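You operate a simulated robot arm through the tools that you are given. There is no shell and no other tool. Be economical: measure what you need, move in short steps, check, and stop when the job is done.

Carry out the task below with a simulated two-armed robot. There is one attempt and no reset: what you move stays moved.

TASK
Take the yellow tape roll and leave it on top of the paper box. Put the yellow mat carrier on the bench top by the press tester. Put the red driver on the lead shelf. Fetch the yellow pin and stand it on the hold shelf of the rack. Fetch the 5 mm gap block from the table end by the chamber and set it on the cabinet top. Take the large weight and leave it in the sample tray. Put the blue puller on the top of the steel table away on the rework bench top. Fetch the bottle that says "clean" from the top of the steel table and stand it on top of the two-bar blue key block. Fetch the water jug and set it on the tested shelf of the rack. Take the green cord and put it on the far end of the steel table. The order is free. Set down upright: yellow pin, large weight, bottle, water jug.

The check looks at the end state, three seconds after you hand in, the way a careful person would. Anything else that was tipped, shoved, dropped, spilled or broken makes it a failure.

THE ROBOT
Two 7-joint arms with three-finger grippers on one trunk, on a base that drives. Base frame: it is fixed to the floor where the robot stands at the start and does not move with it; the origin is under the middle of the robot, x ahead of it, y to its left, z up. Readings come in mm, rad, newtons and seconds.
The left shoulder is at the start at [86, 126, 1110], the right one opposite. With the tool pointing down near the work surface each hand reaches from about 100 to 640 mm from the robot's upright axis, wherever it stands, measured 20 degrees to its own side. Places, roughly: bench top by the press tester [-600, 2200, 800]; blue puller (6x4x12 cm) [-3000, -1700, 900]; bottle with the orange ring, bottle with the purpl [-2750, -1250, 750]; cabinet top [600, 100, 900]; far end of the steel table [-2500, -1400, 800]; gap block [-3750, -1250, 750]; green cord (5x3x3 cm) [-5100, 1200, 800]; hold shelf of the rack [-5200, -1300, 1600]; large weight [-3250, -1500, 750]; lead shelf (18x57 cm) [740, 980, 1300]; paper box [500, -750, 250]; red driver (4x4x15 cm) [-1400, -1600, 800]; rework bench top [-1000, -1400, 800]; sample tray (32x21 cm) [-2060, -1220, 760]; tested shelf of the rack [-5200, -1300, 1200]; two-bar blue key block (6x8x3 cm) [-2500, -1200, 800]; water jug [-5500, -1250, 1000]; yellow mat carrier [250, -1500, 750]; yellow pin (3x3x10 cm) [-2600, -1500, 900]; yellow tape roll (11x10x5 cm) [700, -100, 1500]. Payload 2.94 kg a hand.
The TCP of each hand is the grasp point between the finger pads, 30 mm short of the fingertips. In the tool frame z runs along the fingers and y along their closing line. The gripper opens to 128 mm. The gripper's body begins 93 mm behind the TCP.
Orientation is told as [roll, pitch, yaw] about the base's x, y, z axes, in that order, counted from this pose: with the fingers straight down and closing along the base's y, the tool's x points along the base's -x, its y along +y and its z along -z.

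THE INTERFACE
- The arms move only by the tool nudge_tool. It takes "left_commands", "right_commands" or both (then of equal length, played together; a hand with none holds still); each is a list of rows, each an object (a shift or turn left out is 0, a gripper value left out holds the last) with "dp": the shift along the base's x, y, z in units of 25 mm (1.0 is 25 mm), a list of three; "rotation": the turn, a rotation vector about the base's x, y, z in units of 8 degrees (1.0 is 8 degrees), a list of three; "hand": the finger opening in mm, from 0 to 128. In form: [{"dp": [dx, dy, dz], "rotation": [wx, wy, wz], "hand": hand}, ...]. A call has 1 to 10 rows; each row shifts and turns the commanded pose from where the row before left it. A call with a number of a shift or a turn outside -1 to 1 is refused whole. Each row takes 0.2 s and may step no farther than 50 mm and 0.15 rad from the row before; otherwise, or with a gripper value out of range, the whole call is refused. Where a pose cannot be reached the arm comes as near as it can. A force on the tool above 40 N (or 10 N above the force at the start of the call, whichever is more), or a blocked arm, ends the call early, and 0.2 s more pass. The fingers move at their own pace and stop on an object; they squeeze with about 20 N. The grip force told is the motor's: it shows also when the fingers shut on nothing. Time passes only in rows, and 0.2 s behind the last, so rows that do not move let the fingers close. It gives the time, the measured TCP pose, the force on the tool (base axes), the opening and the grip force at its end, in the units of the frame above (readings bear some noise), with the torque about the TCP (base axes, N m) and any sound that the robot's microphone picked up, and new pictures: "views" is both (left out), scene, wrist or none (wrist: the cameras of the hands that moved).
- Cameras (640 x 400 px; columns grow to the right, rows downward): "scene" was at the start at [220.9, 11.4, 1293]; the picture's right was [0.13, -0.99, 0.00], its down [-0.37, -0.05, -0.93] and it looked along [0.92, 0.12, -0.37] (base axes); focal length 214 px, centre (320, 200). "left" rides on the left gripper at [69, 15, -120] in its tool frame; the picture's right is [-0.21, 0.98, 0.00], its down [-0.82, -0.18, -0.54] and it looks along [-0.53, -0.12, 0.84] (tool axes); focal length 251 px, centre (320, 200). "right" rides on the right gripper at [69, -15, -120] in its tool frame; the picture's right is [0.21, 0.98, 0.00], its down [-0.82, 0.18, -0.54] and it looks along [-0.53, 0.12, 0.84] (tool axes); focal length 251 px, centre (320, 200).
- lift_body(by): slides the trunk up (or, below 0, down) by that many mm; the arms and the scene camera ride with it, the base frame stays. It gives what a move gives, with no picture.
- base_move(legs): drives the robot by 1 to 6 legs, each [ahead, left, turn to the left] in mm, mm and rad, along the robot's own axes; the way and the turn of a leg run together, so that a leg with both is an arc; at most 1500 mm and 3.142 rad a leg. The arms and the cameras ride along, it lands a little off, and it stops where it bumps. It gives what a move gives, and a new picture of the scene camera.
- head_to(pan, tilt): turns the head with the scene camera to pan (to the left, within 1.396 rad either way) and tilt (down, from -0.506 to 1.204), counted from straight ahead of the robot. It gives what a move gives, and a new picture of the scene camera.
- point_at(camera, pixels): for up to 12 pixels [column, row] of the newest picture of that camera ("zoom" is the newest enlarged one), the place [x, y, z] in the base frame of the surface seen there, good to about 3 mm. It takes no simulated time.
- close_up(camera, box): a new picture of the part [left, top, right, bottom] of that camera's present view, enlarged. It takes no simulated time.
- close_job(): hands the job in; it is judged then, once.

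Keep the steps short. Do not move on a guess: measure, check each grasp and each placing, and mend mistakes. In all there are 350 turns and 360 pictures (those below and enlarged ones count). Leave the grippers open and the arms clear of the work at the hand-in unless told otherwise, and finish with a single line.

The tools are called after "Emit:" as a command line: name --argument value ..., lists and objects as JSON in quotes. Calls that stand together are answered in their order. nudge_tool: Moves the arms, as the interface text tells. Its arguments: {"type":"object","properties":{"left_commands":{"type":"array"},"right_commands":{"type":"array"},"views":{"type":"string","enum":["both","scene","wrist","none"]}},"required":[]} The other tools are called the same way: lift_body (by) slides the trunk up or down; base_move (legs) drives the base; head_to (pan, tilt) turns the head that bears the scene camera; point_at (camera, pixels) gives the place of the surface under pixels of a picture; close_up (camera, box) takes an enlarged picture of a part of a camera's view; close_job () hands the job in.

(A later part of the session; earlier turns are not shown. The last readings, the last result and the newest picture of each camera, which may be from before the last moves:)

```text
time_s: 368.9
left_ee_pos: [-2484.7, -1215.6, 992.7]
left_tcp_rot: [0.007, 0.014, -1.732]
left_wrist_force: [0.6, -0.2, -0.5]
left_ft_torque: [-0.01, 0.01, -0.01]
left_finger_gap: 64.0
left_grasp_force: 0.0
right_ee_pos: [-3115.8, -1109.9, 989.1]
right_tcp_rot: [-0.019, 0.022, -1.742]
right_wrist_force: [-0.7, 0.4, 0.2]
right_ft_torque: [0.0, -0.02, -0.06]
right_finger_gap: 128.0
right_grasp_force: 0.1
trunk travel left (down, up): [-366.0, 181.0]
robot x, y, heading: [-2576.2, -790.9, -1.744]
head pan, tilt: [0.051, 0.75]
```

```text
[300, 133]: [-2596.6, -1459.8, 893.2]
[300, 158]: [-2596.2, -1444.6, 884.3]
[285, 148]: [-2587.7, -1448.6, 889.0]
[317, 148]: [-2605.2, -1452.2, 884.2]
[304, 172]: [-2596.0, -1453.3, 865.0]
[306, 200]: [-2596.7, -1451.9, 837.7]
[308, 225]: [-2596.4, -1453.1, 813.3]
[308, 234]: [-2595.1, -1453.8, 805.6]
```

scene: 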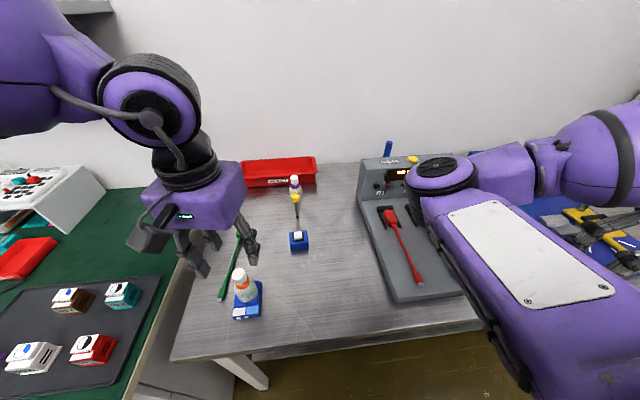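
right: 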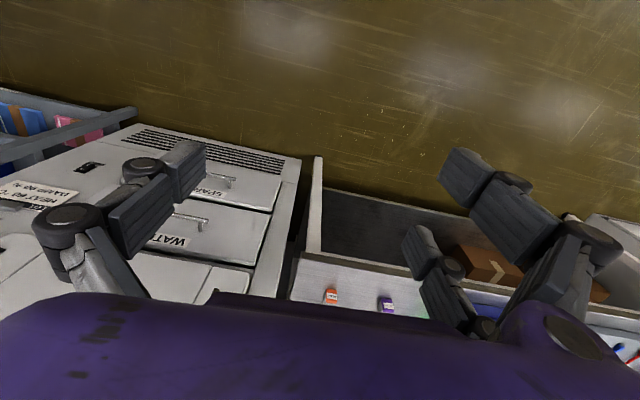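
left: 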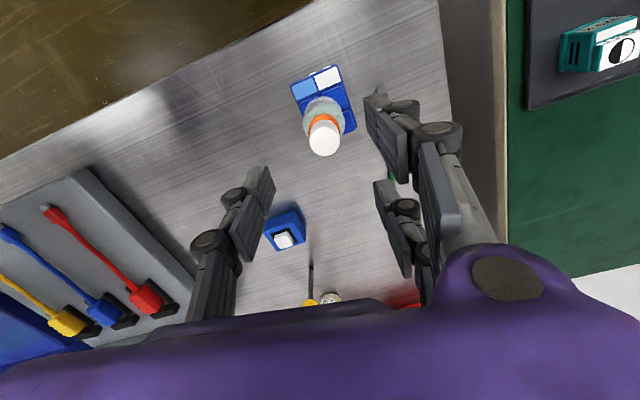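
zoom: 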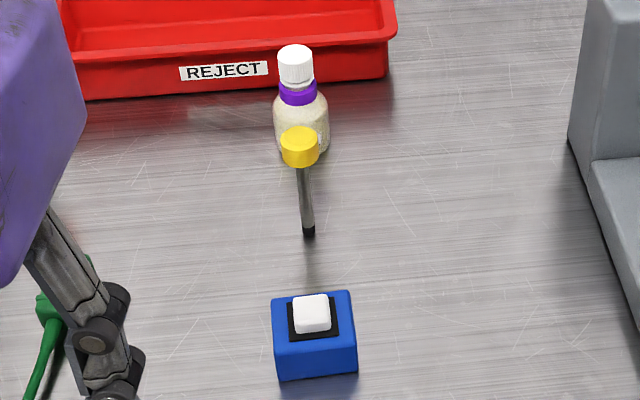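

The pin (axis (−2596,−1457), head z 870–895 ⌀≈25, thin stem) is best held by its head with a vertical tool. I test whether a tool-down pose is reachable at HOLD height (TCP≈1640).

Emit:
lift_body --by 181

Emit:
nudge_tool --left_commands '[{"dp": [0, 0, 1]}, {"dp": [0, 0, 1]}, {"dp": [0, 0, 1]}, {"dp": [0, 0, 1]}, {"dp": [0, 0, 1]}, {"dp": [0, 0, 1]}, {"dp": [0, 0, 1]}, {"dp": [0, 0, 1]}, {"dp": [0, 0, 1]}, {"dp": [0, 0, 1]}]' --views "none"

Emit:
nudge_tool --left_commands '[{"dp": [0, 0, 1]}, {"dp": [0, 0, 1]}, {"dp": [0, 0, 1]}, {"dp": [0, 0, 1]}, {"dp": [0, 0, 1]}, {"dp": [0, 0, 1]}, {"dp": [0, 0, 1]}, {"dp": [0, 0, 1]}, {"dp": [0, 0, 1]}]' --views "none"

```text
time_s: 370.9
left_ee_pos: [-2482.7, -1216.7, 1172.3]
left_tcp_rot: [0.009, 0.017, -1.733]
left_wrist_force: [-0.3, 0.2, -0.4]
left_ft_torque: [-0.01, 0.0, 0.0]
left_finger_gap: 64.1
left_grasp_force: 0.1
right_ee_pos: [-3115.7, -1109.4, 1169.4]
right_tcp_rot: [-0.021, 0.023, -1.743]
right_wrist_force: [-0.5, -0.4, -0.1]
right_ft_torque: [-0.02, -0.02, -0.01]
right_finger_gap: 128.0
right_grasp_force: 0.1
trunk travel left (down, up): [-547.0, 0.0]
robot x, y, heading: [-2581.4, -794.8, -1.742]
head pan, tilt: [0.051, 0.75]
```

```text
time_s: 373.1
left_ee_pos: [-2483.4, -1218.8, 1424.3]
left_tcp_rot: [0.007, 0.016, -1.733]
left_wrist_force: [0.6, 0.0, -0.1]
left_ft_torque: [0.01, 0.02, -0.01]
left_finger_gap: 63.8
left_grasp_force: 0.1
right_ee_pos: [-3115.9, -1109.1, 1169.6]
right_tcp_rot: [-0.022, 0.02, -1.743]
right_wrist_force: [0.9, -0.2, 0.4]
right_ft_torque: [0.02, -0.01, 0.01]
right_finger_gap: 128.1
right_grasp_force: 0.0
trunk travel left (down, up): [-547.0, 0.0]
robot x, y, heading: [-2576.4, -794.2, -1.741]
head pan, tilt: [0.051, 0.75]
```

```text
time_s: 375.1
left_ee_pos: [-2430.8, -1173.3, 1561.9]
left_tcp_rot: [0.002, 0.012, -1.733]
left_wrist_force: [0.5, 0.3, -0.2]
left_ft_torque: [0.01, 0.06, 0.03]
left_finger_gap: 64.2
left_grasp_force: 0.0
left hand out of reach, approached as far as the arm can: row 3, 4, 5, 6, 7, 8, 9
right_ee_pos: [-3115.7, -1109.7, 1169.9]
right_tcp_rot: [-0.021, 0.021, -1.742]
right_wrist_force: [-0.4, 0.5, 0.6]
right_ft_torque: [0.01, -0.01, -0.02]
right_finger_gap: 128.0
right_grasp_force: 0.0
trunk travel left (down, up): [-547.0, 0.0]
robot x, y, heading: [-2581.3, -792.8, -1.739]
head pan, tilt: [0.051, 0.75]
```

Limit about 1562 tool-down. Test with about 25° forward tilt.

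Emit:
nudge_tool --left_commands '[{"dp": [-0.5, -0.5, 0.5], "rotation": [-0.93, 0.15, 0]}, {"dp": [-0.5, -0.5, 0.5], "rotation": [-0.93, 0.15, 0]}, {"dp": [-0.5, -0.5, 1], "rotation": [-0.93, 0.15, 0]}, {"dp": [0, 0, 1]}, {"dp": [0, 0, 1]}, {"dp": [0, 0, 1]}, {"dp": [0, 0, 1]}]' --views "none"

```text
time_s: 376.7
left_ee_pos: [-2432.4, -1189.2, 1658.9]
left_tcp_rot: [0.005, -0.382, -1.732]
left_wrist_force: [-0.4, 0.0, -0.2]
left_ft_torque: [0.0, -0.03, 0.04]
left_finger_gap: 63.9
left_grasp_force: 0.0
left hand out of reach, approached as far as the arm can: row 4, 5, 6, 7
right_ee_pos: [-3113.9, -1108.2, 1170.5]
right_tcp_rot: [-0.023, 0.02, -1.742]
right_wrist_force: [0.5, 0.0, -1.1]
right_ft_torque: [0.01, -0.03, -0.03]
right_finger_gap: 128.2
right_grasp_force: 0.1
trunk travel left (down, up): [-547.0, 0.0]
robot x, y, heading: [-2578.7, -794.2, -1.738]
head pan, tilt: [0.051, 0.75]
```

With 22° tilt 1659 is reachable. Test vertical tool further outward (arm straighter).

Emit:
nudge_tool --left_commands '[{"dp": [0, -1, -1], "rotation": [0.93, -0.15, 0]}, {"dp": [0, -1, -1], "rotation": [0.93, -0.15, 0]}, {"dp": [0, -1, -1], "rotation": [0.87, -0.14, 0]}, {"dp": [0, -1, 0]}, {"dp": [0, -1, 0]}, {"dp": [0, -1, 1]}, {"dp": [0, -0.5, 1]}, {"dp": [0, 0, 1]}, {"dp": [0, 0, 1]}, {"dp": [0, 0, 1]}]' --views "none"

```text
time_s: 378.9
left_ee_pos: [-2366.3, -1247.1, 1549.3]
left_tcp_rot: [0.006, 0.003, -1.734]
left_wrist_force: [0.0, 1.0, 0.1]
left_ft_torque: [-0.03, 0.0, -0.01]
left_finger_gap: 64.1
left_grasp_force: 0.1
left hand out of reach, approached as far as the arm can: row 1, 2, 3, 4, 5, 6, 7, 8, 9, 10
right_ee_pos: [-3116.1, -1109.7, 1169.3]
right_tcp_rot: [-0.022, 0.022, -1.741]
right_wrist_force: [0.3, 0.2, 0.4]
right_ft_torque: [0.01, 0.01, 0.03]
right_finger_gap: 127.8
right_grasp_force: 0.1
trunk travel left (down, up): [-547.0, 0.0]
robot x, y, heading: [-2577.7, -794.2, -1.738]
head pan, tilt: [0.051, 0.75]
```

I choose a nearly level grip (pitch −70°) catching the head between the single and lower twin finger, approaching diagonally past the white-key block. Lower the trunk and orient the left hand.

Emit:
lift_body --by -181

Emit:
nudge_tool --left_commands '[{"dp": [-0.3, 0, -1], "rotation": [0, 0, -0.853]}, {"dp": [-0.3, 0, -1], "rotation": [0, 0, -0.853]}, {"dp": [-0.3, 0, -1], "rotation": [0, 0, -0.853]}, {"dp": [-0.3, 0, -1]}, {"dp": [-0.3, 0, -1], "rotation": [-0.844, 0.482, 0]}, {"dp": [-0.3, 0, -1], "rotation": [-0.844, 0.482, 0]}, {"dp": [-0.3, 0, -1], "rotation": [-0.844, 0.482, 0]}, {"dp": [-0.3, 0, -1], "rotation": [-0.844, 0.482, 0]}, {"dp": [-0.3, 0, -1], "rotation": [-0.844, 0.482, 0]}, {"dp": [-0.3, 0, -1], "rotation": [-0.844, 0.482, 0]}]' --views "none"

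Emit:
nudge_tool --left_commands '[{"dp": [-0.6, -0.3, -1], "rotation": [-0.844, 0.482, 0]}, {"dp": [-0.6, -0.3, -1], "rotation": [-0.844, 0.482, 0]}, {"dp": [-0.6, -0.3, -0.8], "rotation": [-0.844, 0.482, 0]}, {"dp": [-0.6, -0.4, -0.6]}]'

```text
time_s: 380.9
left_ee_pos: [-2365.3, -1247.7, 1368.8]
left_tcp_rot: [0.009, 0.006, -1.732]
left_wrist_force: [0.4, 0.3, 0.2]
left_ft_torque: [-0.05, -0.01, 0.0]
left_finger_gap: 64.0
left_grasp_force: 0.1
right_ee_pos: [-3115.0, -1109.3, 988.3]
right_tcp_rot: [-0.021, 0.02, -1.742]
right_wrist_force: [0.3, 0.6, -0.9]
right_ft_torque: [-0.03, -0.02, -0.01]
right_finger_gap: 127.8
right_grasp_force: 0.1
trunk travel left (down, up): [-366.0, 181.0]
robot x, y, heading: [-2580.1, -793.8, -1.741]
head pan, tilt: [0.051, 0.75]
```

```text
time_s: 383.1
left_ee_pos: [-2453.4, -1280.4, 1160.2]
left_tcp_rot: [0.008, -0.811, -2.091]
left_wrist_force: [0.1, 0.3, 0.5]
left_ft_torque: [0.06, 0.04, -0.07]
left_finger_gap: 64.0
left_grasp_force: 0.0
left hand out of reach, approached as far as the arm can: row 10
right_ee_pos: [-3116.5, -1109.7, 988.3]
right_tcp_rot: [-0.02, 0.023, -1.741]
right_wrist_force: [-0.5, -1.1, 0.1]
right_ft_torque: [0.04, 0.0, -0.01]
right_finger_gap: 127.8
right_grasp_force: 0.0
trunk travel left (down, up): [-366.0, 181.0]
robot x, y, heading: [-2577.4, -792.1, -1.742]
head pan, tilt: [0.051, 0.75]
```

```text
time_s: 384.1
left_ee_pos: [-2510.6, -1354.1, 1177.9]
left_tcp_rot: [0.004, -1.216, -2.089]
left_wrist_force: [0.0, -0.5, 0.1]
left_ft_torque: [0.01, 0.01, -0.01]
left_finger_gap: 64.1
left_grasp_force: 0.1
left hand out of reach, approached as far as the arm can: row 1, 2, 3
right_ee_pos: [-3115.0, -1109.3, 989.2]
right_tcp_rot: [-0.02, 0.02, -1.742]
right_wrist_force: [0.0, 0.1, -0.4]
right_ft_torque: [0.04, 0.0, -0.01]
right_finger_gap: 128.1
right_grasp_force: 0.0
trunk travel left (down, up): [-366.0, 181.0]
robot x, y, heading: [-2578.6, -796.0, -1.74]
head pan, tilt: [0.051, 0.75]
```

scene: 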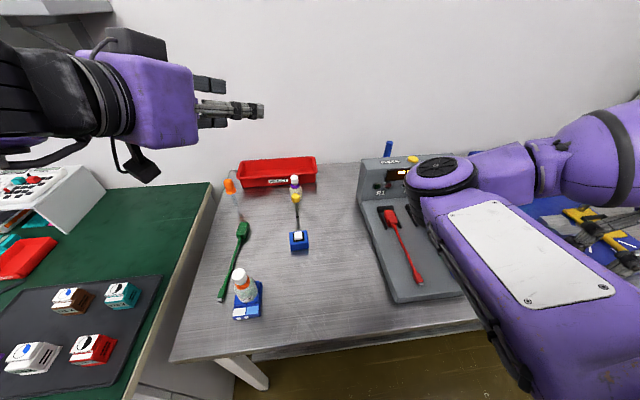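
left: 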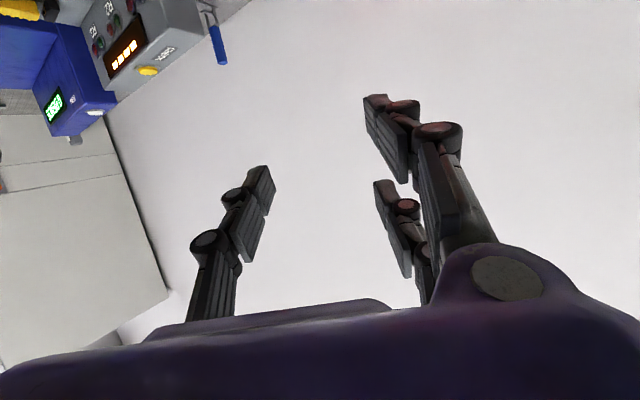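

Emit:
nudge_tool --left_commands '[{"dp": [0, 0, -1]}, {"dp": [0, 0, -1]}, {"dp": [0, 0, -1]}, {"dp": [0, 0, -1]}, {"dp": [0, 0, -1]}, {"dp": [0, 0, -1]}, {"dp": [0, 0, -1]}, {"dp": [0, 0, -1]}]' --views "none"

```text
time_s: 385.9
left_ee_pos: [-2506.6, -1370.8, 1075.9]
left_tcp_rot: [0.006, -1.209, -2.091]
left_wrist_force: [-0.3, 0.6, -0.2]
left_ft_torque: [-0.02, 0.01, -0.01]
left_finger_gap: 63.7
left_grasp_force: 0.1
left hand out of reach, approached as far as the arm can: row 1, 2, 4, 5, 6, 7, 8
right_ee_pos: [-3116.3, -1110.2, 988.7]
right_tcp_rot: [-0.021, 0.021, -1.741]
right_wrist_force: [-1.0, -0.4, -0.4]
right_ft_torque: [-0.02, 0.0, 0.02]
right_finger_gap: 128.0
right_grasp_force: 0.1
trunk travel left (down, up): [-366.0, 181.0]
robot x, y, heading: [-2576.7, -790.5, -1.74]
head pan, tilt: [0.051, 0.75]
```

Move the base back 140 mm for a straighter arm, then extend and lower.

Emit:
base_move --legs '[[-140, 0, 0]]'

Emit:
nudge_tool --left_commands '[{"dp": [0, -0.9, -0.5]}, {"dp": [0, -0.9, -0.6]}, {"dp": [0, -0.9, -0.8]}, {"dp": [-0.2, -0.9, -1]}, {"dp": [-0.2, -0.6, -1]}, {"dp": [-0.2, 0, -1]}, {"dp": [0, 0, -1]}]'

```text
time_s: 387.2
left_ee_pos: [-2482.5, -1232.2, 1075.3]
left_tcp_rot: [0.007, -1.211, -2.09]
left_wrist_force: [-0.2, 0.5, -0.3]
left_ft_torque: [0.01, 0.0, 0.04]
left_finger_gap: 64.0
left_grasp_force: 0.1
right_ee_pos: [-3091.4, -973.0, 988.5]
right_tcp_rot: [-0.02, 0.021, -1.741]
right_wrist_force: [0.1, -0.2, 0.1]
right_ft_torque: [-0.05, 0.01, -0.01]
right_finger_gap: 127.8
right_grasp_force: 0.1
trunk travel left (down, up): [-366.0, 181.0]
robot x, y, heading: [-2558.0, -658.9, -1.738]
head pan, tilt: [0.051, 0.75]
```

scene: 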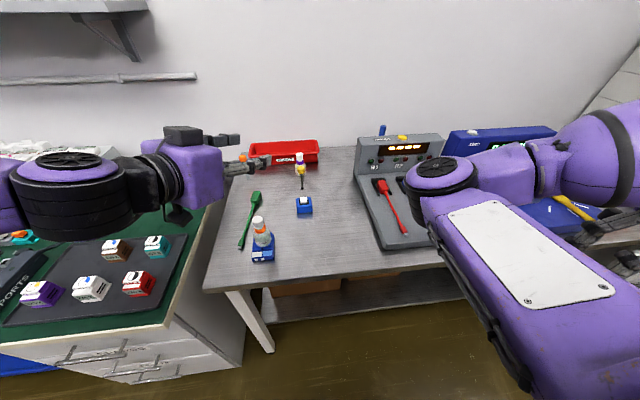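

```text
time_s: 388.8
left_ee_pos: [-2511.9, -1361.6, 1041.1]
left_tcp_rot: [0.008, -1.191, -2.09]
left_wrist_force: [-0.4, -0.7, 0.3]
left_ft_torque: [0.04, -0.02, 0.0]
left_finger_gap: 63.9
left_grasp_force: 0.0
left hand out of reach, approached as far as the arm can: row 1, 2, 3, 4, 5, 6, 7
right_ee_pos: [-3091.6, -972.8, 988.3]
right_tcp_rot: [-0.021, 0.021, -1.739]
right_wrist_force: [-0.6, -0.1, -0.6]
right_ft_torque: [0.04, 0.02, -0.01]
right_finger_gap: 127.9
right_grasp_force: 0.0
trunk travel left (down, up): [-366.0, 181.0]
robot x, y, heading: [-2550.4, -657.6, -1.742]
head pan, tilt: [0.051, 0.75]
```

scene: 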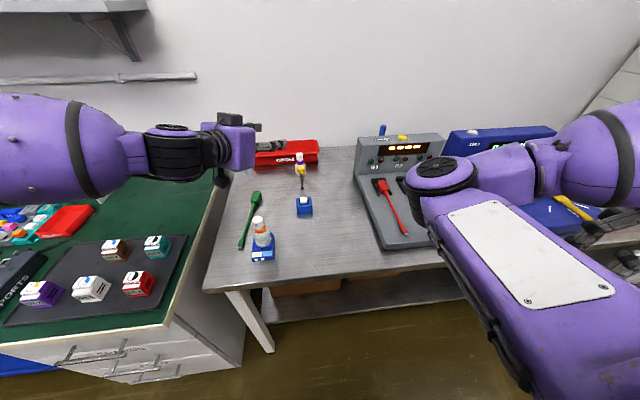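
left: 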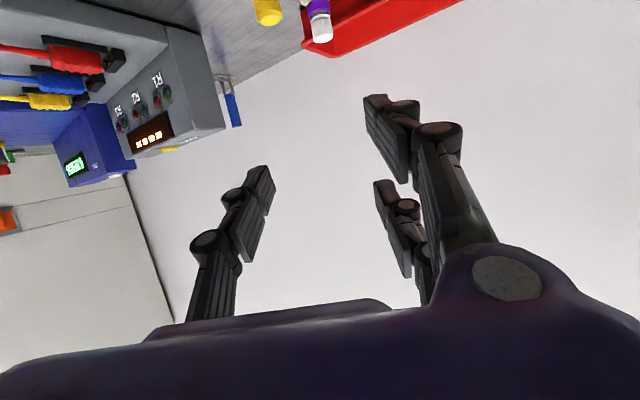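

The left arm dislikes inward yaw. I rotate the tool to point outward (yaw ≈ −1.2) and retry lowering.

Emit:
nudge_tool --left_commands '[{"dp": [-0.5, 0.3, 0], "rotation": [0, 0, 0.91]}, {"dp": [-0.5, 0.3, 0], "rotation": [0, 0, 0.91]}, {"dp": [-0.5, 0.3, 0], "rotation": [0, 0, 0.91]}, {"dp": [-0.5, 0.3, 0], "rotation": [0, 0, 0.91]}, {"dp": [-0.5, 0.3, 0], "rotation": [0, 0, 0.91]}, {"dp": [-0.5, 0.3, 0], "rotation": [0, 0, 0.91]}, {"dp": [-0.5, 0.3, -0.5], "rotation": [0, 0, 0.91]}, {"dp": [0, 0, -1]}, {"dp": [0, 0, -1]}, {"dp": [0, 0, -1]}]'

```text
time_s: 391.0
left_ee_pos: [-2455.2, -1271.0, 992.0]
left_tcp_rot: [0.002, -1.211, -1.262]
left_wrist_force: [-0.2, -0.4, -0.2]
left_ft_torque: [0.0, 0.02, -0.01]
left_finger_gap: 63.8
left_grasp_force: 0.0
left hand out of reach, approached as far as the arm can: row 1, 4, 5, 6, 7
right_ee_pos: [-3092.1, -974.1, 989.2]
right_tcp_rot: [-0.021, 0.021, -1.74]
right_wrist_force: [0.4, -0.1, -1.2]
right_ft_torque: [0.04, 0.03, -0.01]
right_finger_gap: 128.0
right_grasp_force: 0.1
trunk travel left (down, up): [-366.0, 181.0]
robot x, y, heading: [-2558.5, -657.6, -1.738]
head pan, tilt: [0.051, 0.75]
```

scene: 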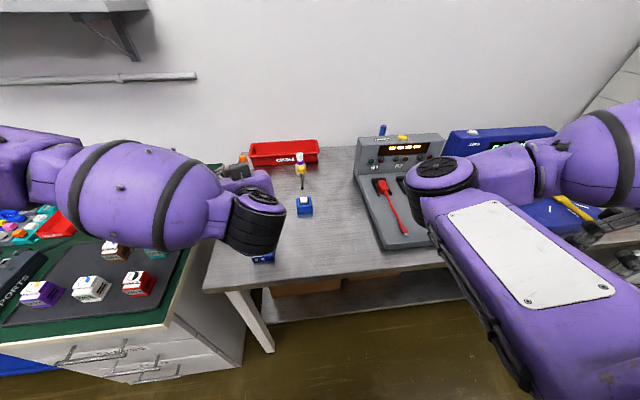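
left: 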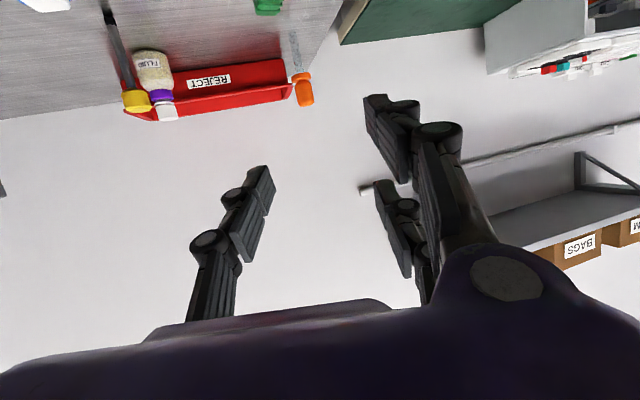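

The wrist is near the bottle; shift the base right 185 mm so the arm lines up with the pin.

Emit:
base_move --legs '[[0, -185, 0]]'

Emit:
nudge_tool --left_commands '[{"dp": [0, -0.6, -0.5]}, {"dp": [0, -0.6, -0.8]}, {"dp": [0, -0.6, -0.8]}, {"dp": [0, -0.6, -0.8]}]'

```text
time_s: 393.3
left_ee_pos: [-2634.7, -1238.8, 993.3]
left_tcp_rot: [0.005, -1.208, -1.265]
left_wrist_force: [0.5, 1.1, 0.5]
left_ft_torque: [-0.04, 0.04, 0.03]
left_finger_gap: 63.9
left_grasp_force: 0.2
right_ee_pos: [-3269.7, -943.3, 988.6]
right_tcp_rot: [-0.023, 0.021, -1.739]
right_wrist_force: [-0.9, -1.1, -0.4]
right_ft_torque: [0.02, -0.05, -0.01]
right_finger_gap: 127.9
right_grasp_force: 0.0
trunk travel left (down, up): [-366.0, 181.0]
robot x, y, heading: [-2735.0, -627.6, -1.741]
head pan, tilt: [0.051, 0.75]
```

scene: 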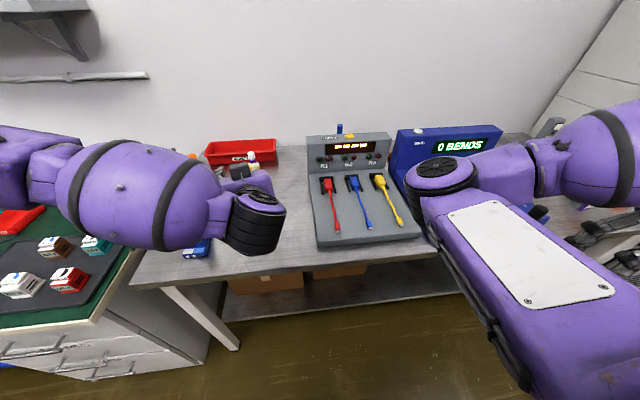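

```text
time_s: 394.3
left_ee_pos: [-2607.9, -1297.0, 936.2]
left_tcp_rot: [0.002, -1.201, -1.263]
left_wrist_force: [-0.4, 0.1, 0.2]
left_ft_torque: [0.0, 0.02, 0.03]
left_finger_gap: 63.8
left_grasp_force: 0.0
left hand out of reach, approached as far as the arm can: row 1, 2, 3, 4
right_ee_pos: [-3269.4, -942.7, 989.3]
right_tcp_rot: [-0.022, 0.019, -1.741]
right_wrist_force: [-0.2, -0.2, 0.4]
right_ft_torque: [-0.03, 0.01, -0.02]
right_finger_gap: 128.3
right_grasp_force: 0.1
trunk travel left (down, up): [-366.0, 181.0]
robot x, y, heading: [-2732.4, -625.8, -1.737]
head pan, tilt: [0.051, 0.75]
```

scene: 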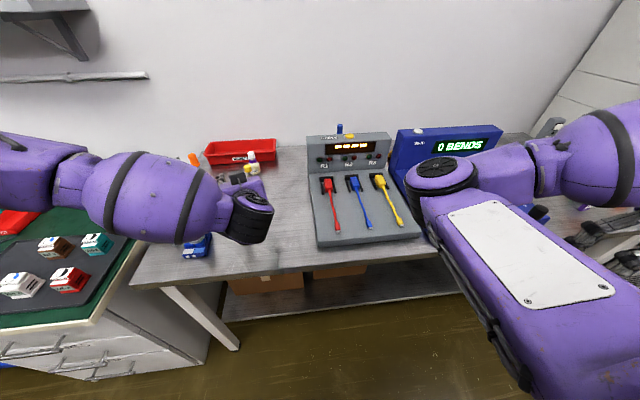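
left: 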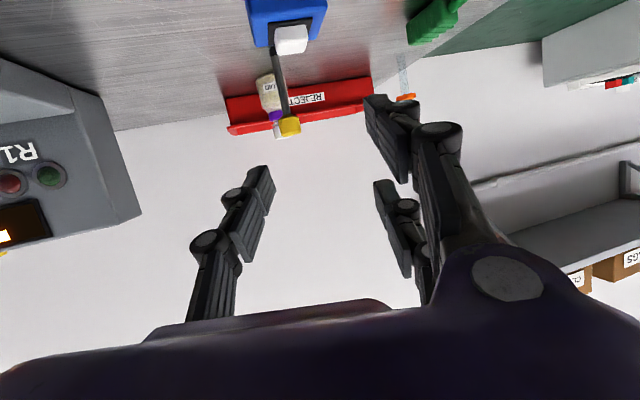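

Emit:
nudge_tool --left_commands '[{"dp": [-0.72, -0.23, -0.4], "rotation": [0.548, 0.175, 0]}, {"dp": [-0.72, -0.23, -0.4], "rotation": [0.548, 0.175, 0]}, {"dp": [0.2, -0.6, -0.4]}]' --views "wrist"

Emit:
close_up --camera "left" --box '[200, 0, 440, 180]'

```text
time_s: 395.1
left_ee_pos: [-2615.1, -1321.3, 919.4]
left_tcp_rot: [0.001, -1.047, -1.263]
left_wrist_force: [-0.2, -0.6, 0.7]
left_ft_torque: [0.0, -0.01, 0.0]
left_finger_gap: 63.9
left_grasp_force: 0.1
left hand out of reach, approached as far as the arm can: row 1, 2, 3
right_ee_pos: [-3270.8, -941.7, 988.2]
right_tcp_rot: [-0.021, 0.021, -1.741]
right_wrist_force: [0.2, -0.1, -0.2]
right_ft_torque: [0.04, 0.0, -0.01]
right_finger_gap: 128.2
right_grasp_force: 0.0
trunk travel left (down, up): [-366.0, 181.0]
robot x, y, heading: [-2732.9, -628.6, -1.739]
head pan, tilt: [0.051, 0.75]
```

left: 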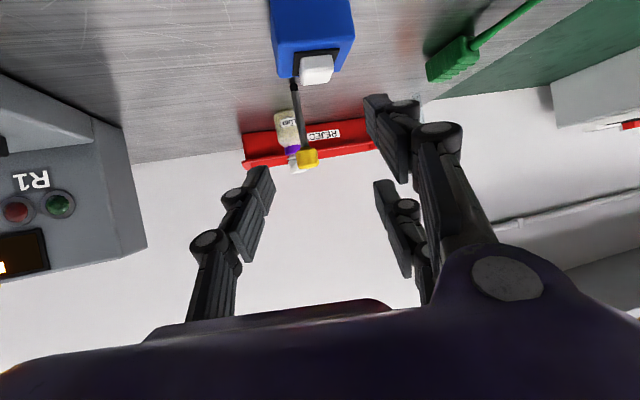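

```text
2.22 times, centred on (320, 90) of left
```

zoom: 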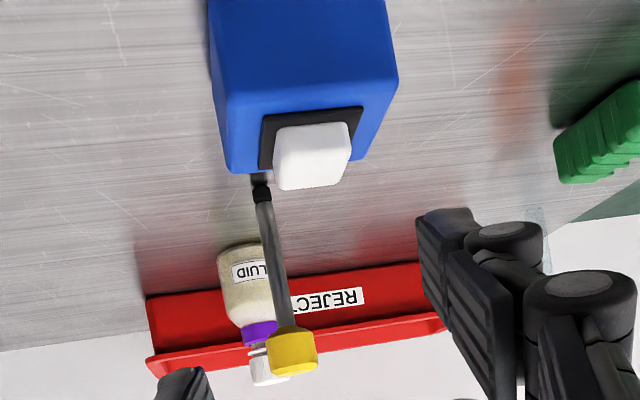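

Emit:
nudge_tool --left_commands '[{"dp": [-0.9, -0.29, 0]}, {"dp": [0.27, -0.86, -0.2]}, {"dp": [0.27, -0.86, -0.2]}, {"dp": [0.27, -0.86, -0.2]}, {"dp": [0.27, -0.86, -0.2]}]' --views "wrist"

```text
time_s: 396.3
left_ee_pos: [-2576.1, -1400.1, 910.3]
left_tcp_rot: [-0.001, -1.045, -1.264]
left_wrist_force: [0.0, -0.1, -0.1]
left_ft_torque: [0.0, 0.01, 0.0]
left_finger_gap: 64.3
left_grasp_force: 0.0
left hand out of reach, approached as far as the arm can: row 1, 3, 4, 5
right_ee_pos: [-3270.9, -942.5, 987.4]
right_tcp_rot: [-0.02, 0.02, -1.739]
right_wrist_force: [-0.1, -0.1, -0.1]
right_ft_torque: [0.01, 0.0, -0.01]
right_finger_gap: 127.9
right_grasp_force: 0.1
trunk travel left (down, up): [-366.0, 181.0]
robot x, y, heading: [-2734.3, -627.9, -1.739]
head pan, tilt: [0.051, 0.75]
```

left: 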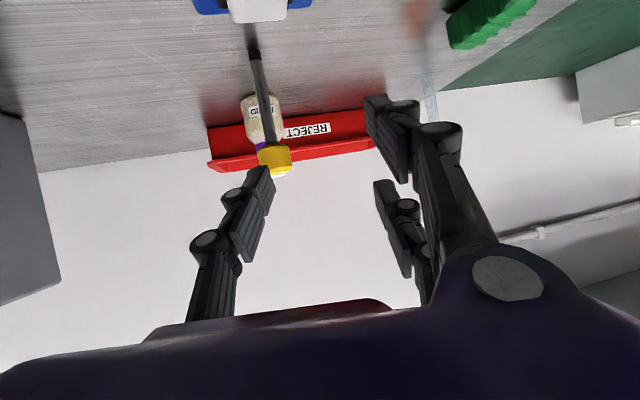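

The arm drifts sideways (awkward elbow posture). I retreat and reset the left arm to a neutral tool-down posture.

Emit:
nudge_tool --left_commands '[{"dp": [-0.27, 0.86, 0.3]}, {"dp": [-0.27, 0.86, 0.6]}, {"dp": [-0.27, 0.86, 0.8]}, {"dp": [0, 0.8, 0.8]}, {"dp": [0, 0.8, 0.5], "rotation": [0.893, 0.285, 0]}, {"dp": [0, 0.8, 0], "rotation": [0.893, 0.285, 0]}, {"dp": [0, 0.8, 0], "rotation": [0.893, 0.285, 0]}, {"dp": [0, 0.8, 0], "rotation": [0.893, 0.285, 0]}, {"dp": [0, 0.8, 0], "rotation": [0.893, 0.285, 0]}, {"dp": [0, 0, 0], "rotation": [0.893, 0.285, 0]}]' --views "none"

Emit:
nudge_tool --left_commands '[{"dp": [0, 0, 0], "rotation": [0.893, 0.285, 0]}, {"dp": [0, 0, 0], "rotation": [0.893, 0.285, 0]}, {"dp": [-0.5, 0.5, -0.5], "rotation": [0, 0, -0.85]}, {"dp": [-0.5, 0.5, -0.5], "rotation": [0, 0, -0.85]}, {"dp": [-0.5, 0.5, -0.5], "rotation": [0, 0, -0.85]}, {"dp": [-0.5, 0.5, -0.5], "rotation": [0, 0, -0.85]}]'

```text
time_s: 398.5
left_ee_pos: [-2596.4, -1215.3, 986.0]
left_tcp_rot: [0.002, -0.26, -1.263]
left_wrist_force: [-0.7, 0.0, 0.3]
left_ft_torque: [0.01, 0.02, 0.0]
left_finger_gap: 63.9
left_grasp_force: 0.0
right_ee_pos: [-3271.4, -942.3, 989.2]
right_tcp_rot: [-0.021, 0.021, -1.741]
right_wrist_force: [0.4, 0.1, 0.1]
right_ft_torque: [0.02, 0.03, 0.05]
right_finger_gap: 128.0
right_grasp_force: 0.1
trunk travel left (down, up): [-366.0, 181.0]
robot x, y, heading: [-2738.3, -625.0, -1.743]
head pan, tilt: [0.051, 0.75]
```

```text
time_s: 399.9
left_ee_pos: [-2647.9, -1166.0, 936.8]
left_tcp_rot: [0.003, -0.002, -1.737]
left_wrist_force: [0.0, -0.1, -0.6]
left_ft_torque: [-0.01, 0.0, 0.01]
left_finger_gap: 63.8
left_grasp_force: 0.3
right_ee_pos: [-3271.4, -941.2, 988.5]
right_tcp_rot: [-0.02, 0.021, -1.739]
right_wrist_force: [0.4, 0.2, 0.0]
right_ft_torque: [-0.02, -0.04, 0.02]
right_finger_gap: 128.2
right_grasp_force: 0.1
trunk travel left (down, up): [-366.0, 181.0]
robot x, y, heading: [-2738.7, -625.8, -1.737]
head pan, tilt: [0.051, 0.75]
```

scene: 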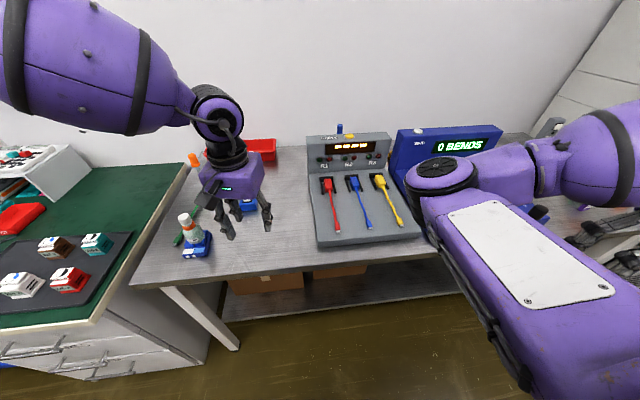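
left: 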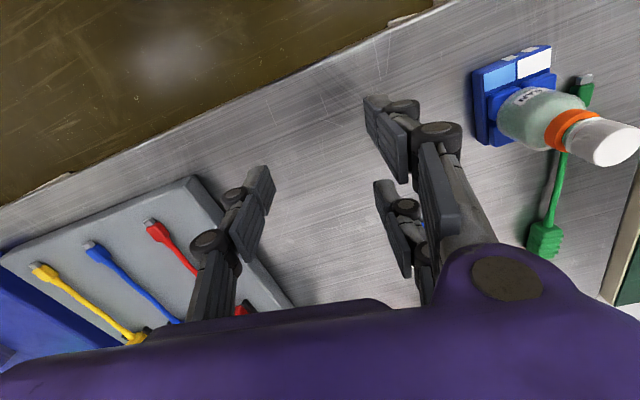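

The geometry that worked for the driver was "shoulder leading". I turn the base −0.36 rad and re-orient for the pin.

Emit:
base_move --legs '[[0, 0, -0.36]]'

Emit:
nudge_tool --left_commands '[{"dp": [0.8, 0, 0.8], "rotation": [0, 0, 0.82]}, {"dp": [0.8, 0, 0.5], "rotation": [0, 0, 0.82]}, {"dp": [0.8, -0.2, 0], "rotation": [0, 0, 0.82]}, {"dp": [0.8, -0.3, 0], "rotation": [0, 0, 0.82]}, {"dp": [0.8, -0.3, 0], "rotation": [0, 0, 0.82]}, {"dp": [0.8, -0.3, 0], "rotation": [0, 0, 0.82]}, {"dp": [0.8, -0.4, 0], "rotation": [-0.85, -0.138, 0]}, {"dp": [0.8, -0.4, 0], "rotation": [-0.85, -0.138, 0]}, {"dp": [0.8, -0.4, 0], "rotation": [-0.85, -0.138, 0]}, {"dp": [0.8, -0.4, 0], "rotation": [-0.85, -0.138, 0]}]' --views "none"

Emit:
nudge_tool --left_commands '[{"dp": [0.3, -0.6, 0], "rotation": [-0.85, -0.138, 0]}, {"dp": [0.3, -0.6, 0], "rotation": [-0.85, -0.138, 0]}, {"dp": [0.2, -0.6, 0], "rotation": [-0.85, -0.138, 0]}, {"dp": [0, -0.6, 0], "rotation": [-0.85, -0.138, 0]}, {"dp": [0, -0.3, 0], "rotation": [-0.85, -0.138, 0]}]'

```text
time_s: 401.4
left_ee_pos: [-2842.2, -1162.4, 936.6]
left_tcp_rot: [0.003, -0.001, -2.096]
left_wrist_force: [0.2, -0.5, -0.8]
left_ft_torque: [0.0, -0.02, 0.03]
left_finger_gap: 64.0
left_grasp_force: 0.0
right_ee_pos: [-3348.7, -733.2, 989.2]
right_tcp_rot: [-0.021, 0.02, -2.1]
right_wrist_force: [0.2, 1.0, 0.2]
right_ft_torque: [0.03, 0.01, -0.02]
right_finger_gap: 128.0
right_grasp_force: 0.0
trunk travel left (down, up): [-366.0, 181.0]
robot x, y, heading: [-2732.9, -627.7, -2.101]
head pan, tilt: [0.051, 0.75]
```

scene: 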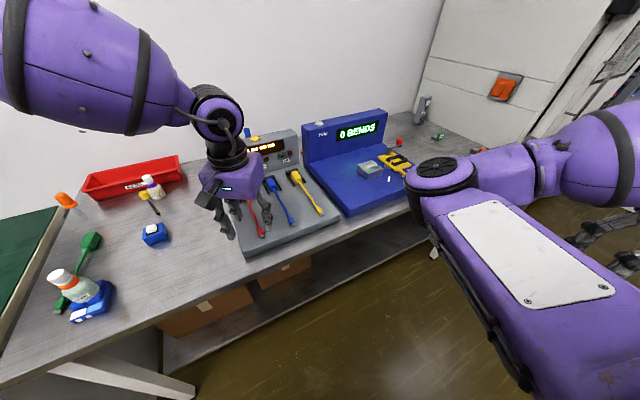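

```text
time_s: 403.6
left_ee_pos: [-2641.8, -1230.3, 969.6]
left_tcp_rot: [0.0, -0.485, -1.407]
left_wrist_force: [-0.2, 0.8, 0.2]
left_ft_torque: [0.0, 0.04, -0.02]
left_finger_gap: 64.0
left_grasp_force: 0.1
right_ee_pos: [-3347.3, -733.0, 988.7]
right_tcp_rot: [-0.021, 0.021, -2.101]
right_wrist_force: [-0.7, 0.4, -0.2]
right_ft_torque: [0.01, -0.01, -0.01]
right_finger_gap: 127.9
right_grasp_force: 0.1
trunk travel left (down, up): [-366.0, 181.0]
robot x, y, heading: [-2731.0, -626.5, -2.1]
head pan, tilt: [0.051, 0.75]
```

```text
time_s: 404.8
left_ee_pos: [-2622.7, -1297.8, 969.4]
left_tcp_rot: [0.002, -1.086, -1.411]
left_wrist_force: [1.0, 0.0, -1.0]
left_ft_torque: [-0.01, 0.03, -0.03]
left_finger_gap: 64.0
left_grasp_force: 0.0
right_ee_pos: [-3346.7, -733.6, 988.2]
right_tcp_rot: [-0.021, 0.021, -2.099]
right_wrist_force: [-0.8, -0.1, 1.3]
right_ft_torque: [0.01, 0.03, -0.03]
right_finger_gap: 127.9
right_grasp_force: 0.0
trunk travel left (down, up): [-366.0, 181.0]
robot x, y, heading: [-2737.0, -625.8, -2.103]
head pan, tilt: [0.051, 0.75]
```

scene: 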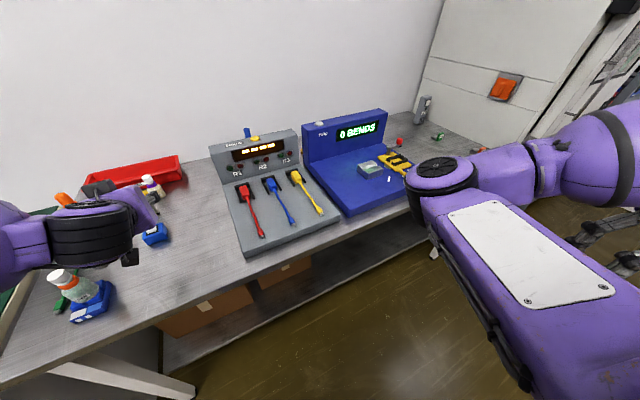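
left: 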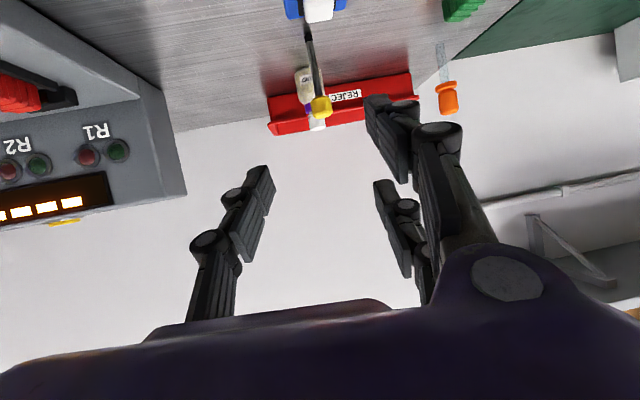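

Aligned without reach limits. Descend and advance to just before the pin.

Emit:
nudge_tool --left_commands '[{"dp": [0.08, -0.5, -0.9]}, {"dp": [0.08, -0.5, -0.9]}, {"dp": [0.08, -0.5, -0.7]}, {"dp": [0.13, -0.8, -0.4]}, {"dp": [0.13, -0.8, 0]}]' --views "wrist"

Emit:
close_up --camera "left" --box '[220, 30, 460, 220]'

```text
time_s: 406.0
left_ee_pos: [-2607.1, -1354.6, 931.5]
left_tcp_rot: [0.001, -1.084, -1.409]
left_wrist_force: [0.7, -0.4, -0.4]
left_ft_torque: [-0.03, -0.01, -0.04]
left_finger_gap: 64.2
left_grasp_force: 0.1
left hand out of reach, approached as far as the arm can: row 2, 3, 4
right_ee_pos: [-3346.7, -733.5, 988.0]
right_tcp_rot: [-0.021, 0.021, -2.099]
right_wrist_force: [0.2, 0.2, 1.1]
right_ft_torque: [0.0, -0.01, 0.02]
right_finger_gap: 128.1
right_grasp_force: 0.0
trunk travel left (down, up): [-366.0, 181.0]
robot x, y, heading: [-2737.6, -625.4, -2.101]
head pan, tilt: [0.051, 0.75]
```

left: 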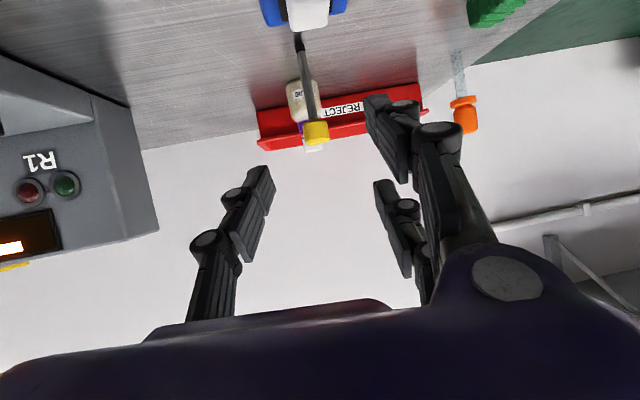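

```text
2.11 times, centred on (340, 125) of left
```

zoom: 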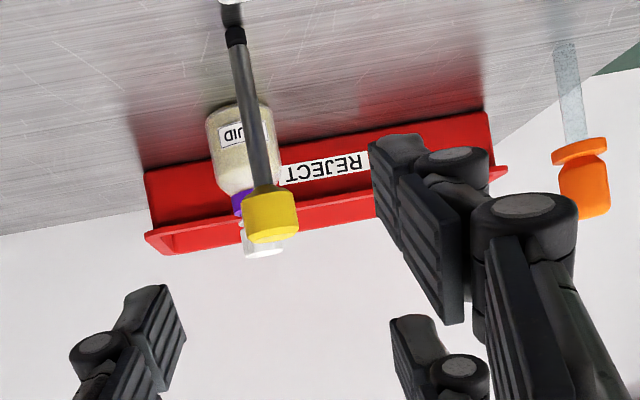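

Emit:
nudge_tool --left_commands '[{"dp": [0.05, -0.9, -0.2]}, {"dp": [0.05, -0.9, -0.4]}, {"dp": [0.1, -0.9, -0.4]}]' --views "wrist"

```text
time_s: 406.8
left_ee_pos: [-2598.5, -1411.5, 916.3]
left_tcp_rot: [0.002, -1.079, -1.407]
left_wrist_force: [0.0, -0.2, 0.2]
left_ft_torque: [0.0, 0.02, 0.02]
left_finger_gap: 63.8
left_grasp_force: 0.1
left hand out of reach, approached as far as the arm can: row 3
right_ee_pos: [-3346.8, -733.0, 987.9]
right_tcp_rot: [-0.022, 0.021, -2.099]
right_wrist_force: [0.9, -1.4, -0.7]
right_ft_torque: [0.03, 0.05, 0.0]
right_finger_gap: 127.9
right_grasp_force: 0.0
trunk travel left (down, up): [-366.0, 181.0]
robot x, y, heading: [-2738.6, -627.4, -2.102]
head pan, tilt: [0.051, 0.75]
```

left: 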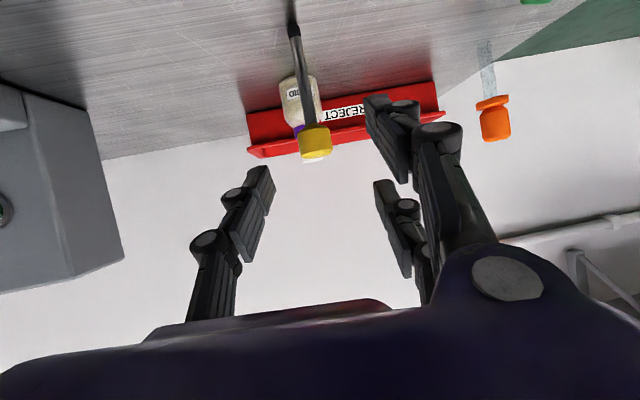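

Emit:
lift_body --by -20

Emit:
nudge_tool --left_commands '[{"dp": [0.04, -0.9, 0]}, {"dp": [0.04, -0.9, 0]}]' --views "wrist"

Emit:
point_at --camera "left" --pixels '[[315, 170], [315, 150]]'

```text
time_s: 407.4
left_ee_pos: [-2599.1, -1410.7, 892.5]
left_tcp_rot: [0.013, -1.072, -1.415]
left_wrist_force: [0.1, -0.8, 0.3]
left_ft_torque: [-0.01, 0.02, -0.01]
left_finger_gap: 64.0
left_grasp_force: 0.1
right_ee_pos: [-3347.4, -733.1, 969.7]
right_tcp_rot: [-0.022, 0.019, -2.099]
right_wrist_force: [-1.1, -0.5, 0.0]
right_ft_torque: [-0.01, -0.03, -0.03]
right_finger_gap: 127.9
right_grasp_force: 0.0
trunk travel left (down, up): [-346.0, 201.0]
robot x, y, heading: [-2730.2, -624.8, -2.102]
head pan, tilt: [0.051, 0.75]
```

```text
time_s: 408.1
left_ee_pos: [-2597.1, -1456.7, 891.2]
left_tcp_rot: [0.012, -1.07, -1.417]
left_wrist_force: [-0.6, 0.3, 0.7]
left_ft_torque: [0.05, 0.02, -0.02]
left_finger_gap: 63.9
left_grasp_force: 0.0
right_ee_pos: [-3347.3, -733.8, 969.1]
right_tcp_rot: [-0.022, 0.021, -2.1]
right_wrist_force: [-0.3, 0.2, 0.7]
right_ft_torque: [0.01, 0.02, -0.02]
right_finger_gap: 128.2
right_grasp_force: 0.0
trunk travel left (down, up): [-346.0, 201.0]
robot x, y, heading: [-2736.3, -626.6, -2.099]
head pan, tilt: [0.051, 0.75]
```

left: 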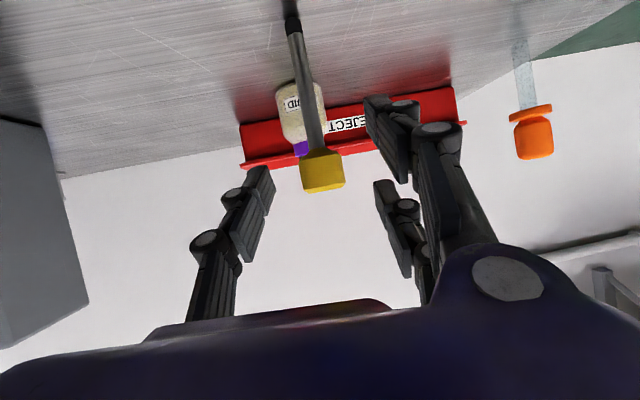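

```text
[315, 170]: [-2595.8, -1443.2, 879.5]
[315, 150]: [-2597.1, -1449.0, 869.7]
```

Emit:
nudge_tool --left_commands '[{"dp": [0, 0, 0.2]}, {"hand": 40}, {"hand": 12}, {"hand": 12}, {"hand": 12}]' --views "wrist"

Emit:
close_up --camera "left" --box '[240, 60, 420, 240]'

```text
time_s: 409.2
left_ee_pos: [-2597.6, -1456.5, 896.0]
left_tcp_rot: [0.015, -1.071, -1.418]
left_wrist_force: [0.8, 0.0, 0.3]
left_ft_torque: [0.01, -0.04, -0.02]
left_finger_gap: 21.8
left_grasp_force: 20.4
right_ee_pos: [-3346.6, -733.6, 967.9]
right_tcp_rot: [-0.022, 0.021, -2.1]
right_wrist_force: [0.9, -0.6, -0.4]
right_ft_torque: [0.0, -0.02, 0.01]
right_finger_gap: 127.9
right_grasp_force: 0.1
trunk travel left (down, up): [-346.0, 201.0]
robot x, y, heading: [-2734.7, -625.1, -2.099]
head pan, tilt: [0.051, 0.75]
```

left: 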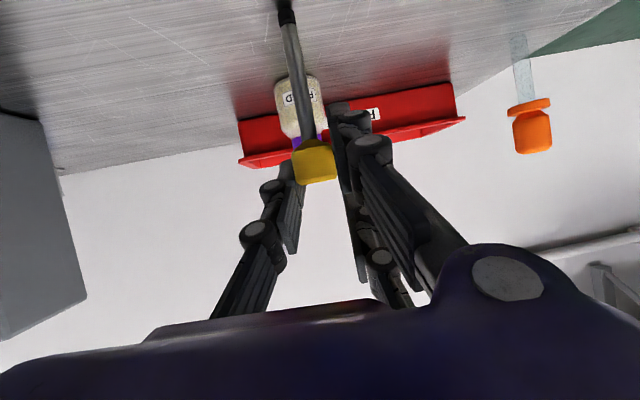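

```text
2.22 times, centred on (330, 150) of left
```

zoom: 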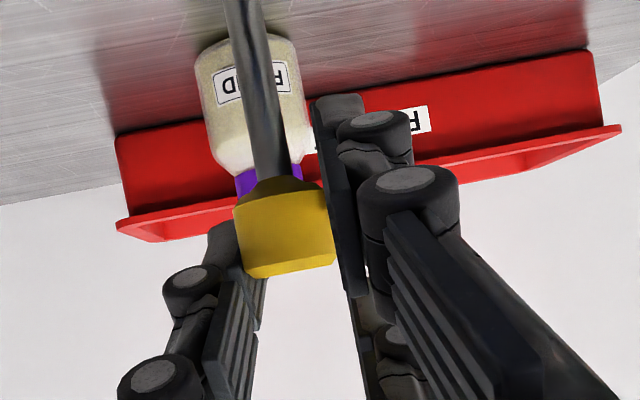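

Gripped (21.8 mm). Check whether the pin is still vertical, then lift slowly.

Emit:
point_at --camera "zoom" --pixels '[[262, 80], [268, 150], [250, 10], [285, 220], [285, 265]]'

Emit:
nudge_tool --left_commands '[{"dp": [0, 0, 0.3]}, {"dp": [0, 0, 0.5]}, {"dp": [0, 0, 0.8]}, {"dp": [0, 0, 0.8]}]'

Emit:
close_up --camera "left" --box '[240, 60, 420, 240]'

```text
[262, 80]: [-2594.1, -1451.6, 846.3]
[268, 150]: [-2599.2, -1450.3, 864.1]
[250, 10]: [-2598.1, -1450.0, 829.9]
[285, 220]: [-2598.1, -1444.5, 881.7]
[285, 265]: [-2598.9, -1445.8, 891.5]
```

```text
time_s: 410.2
left_ee_pos: [-2595.9, -1456.0, 957.1]
left_tcp_rot: [0.014, -1.072, -1.417]
left_wrist_force: [-0.8, 1.1, -0.7]
left_ft_torque: [-0.02, -0.03, -0.02]
left_finger_gap: 21.3
left_grasp_force: 20.7
right_ee_pos: [-3348.3, -732.6, 968.1]
right_tcp_rot: [-0.02, 0.022, -2.1]
right_wrist_force: [0.0, 0.1, 0.2]
right_ft_torque: [0.01, -0.03, 0.0]
right_finger_gap: 127.8
right_grasp_force: 0.0
trunk travel left (down, up): [-346.0, 201.0]
robot x, y, heading: [-2733.9, -626.6, -2.102]
head pan, tilt: [0.051, 0.75]
```

scene: 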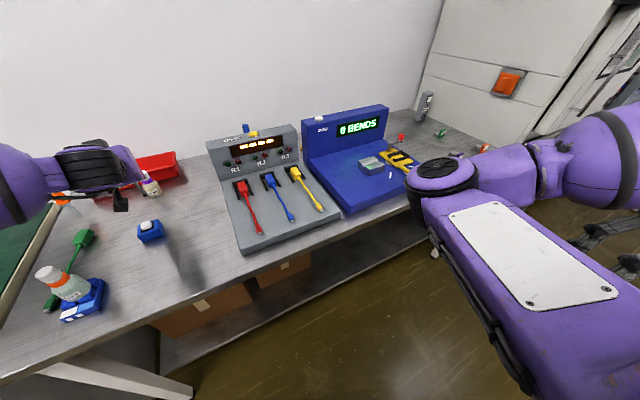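
left: 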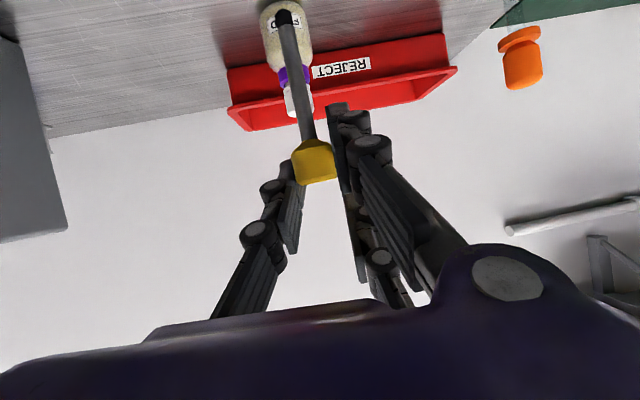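

```text
2.22 times, centred on (330, 150) of left
```

zoom: 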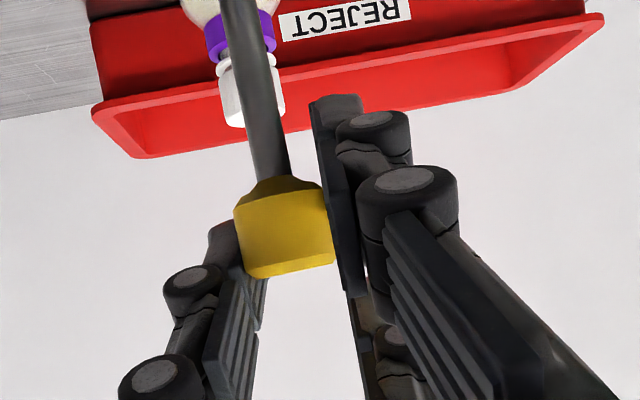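

Emit:
point_at --camera "left" --pixels '[[284, 20], [291, 60], [300, 110], [304, 130], [315, 160]]'

Emit:
nudge_tool --left_commands '[{"dp": [-0.1, 0.6, 1]}, {"dp": [-0.1, 0.6, 1]}, {"dp": [-0.1, 0.8, 0.6]}, {"dp": [-0.1, 0.8, 0.4]}]' --views "none"

```text
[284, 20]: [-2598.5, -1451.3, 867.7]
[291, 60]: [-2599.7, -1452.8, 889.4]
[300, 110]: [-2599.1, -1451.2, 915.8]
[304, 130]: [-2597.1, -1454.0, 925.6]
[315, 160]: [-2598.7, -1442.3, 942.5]
```

```text
time_s: 411.2
left_ee_pos: [-2606.5, -1385.2, 1032.5]
left_tcp_rot: [0.013, -1.072, -1.417]
left_wrist_force: [-0.1, 0.0, -1.0]
left_ft_torque: [0.01, 0.03, 0.0]
left_finger_gap: 21.5
left_grasp_force: 19.8
right_ee_pos: [-3348.2, -731.9, 968.3]
right_tcp_rot: [-0.022, 0.021, -2.1]
right_wrist_force: [-0.8, 0.7, 0.3]
right_ft_torque: [0.03, -0.01, -0.01]
right_finger_gap: 127.8
right_grasp_force: 0.0
trunk travel left (down, up): [-346.0, 201.0]
robot x, y, heading: [-2738.1, -623.5, -2.101]
head pan, tilt: [0.051, 0.75]
```

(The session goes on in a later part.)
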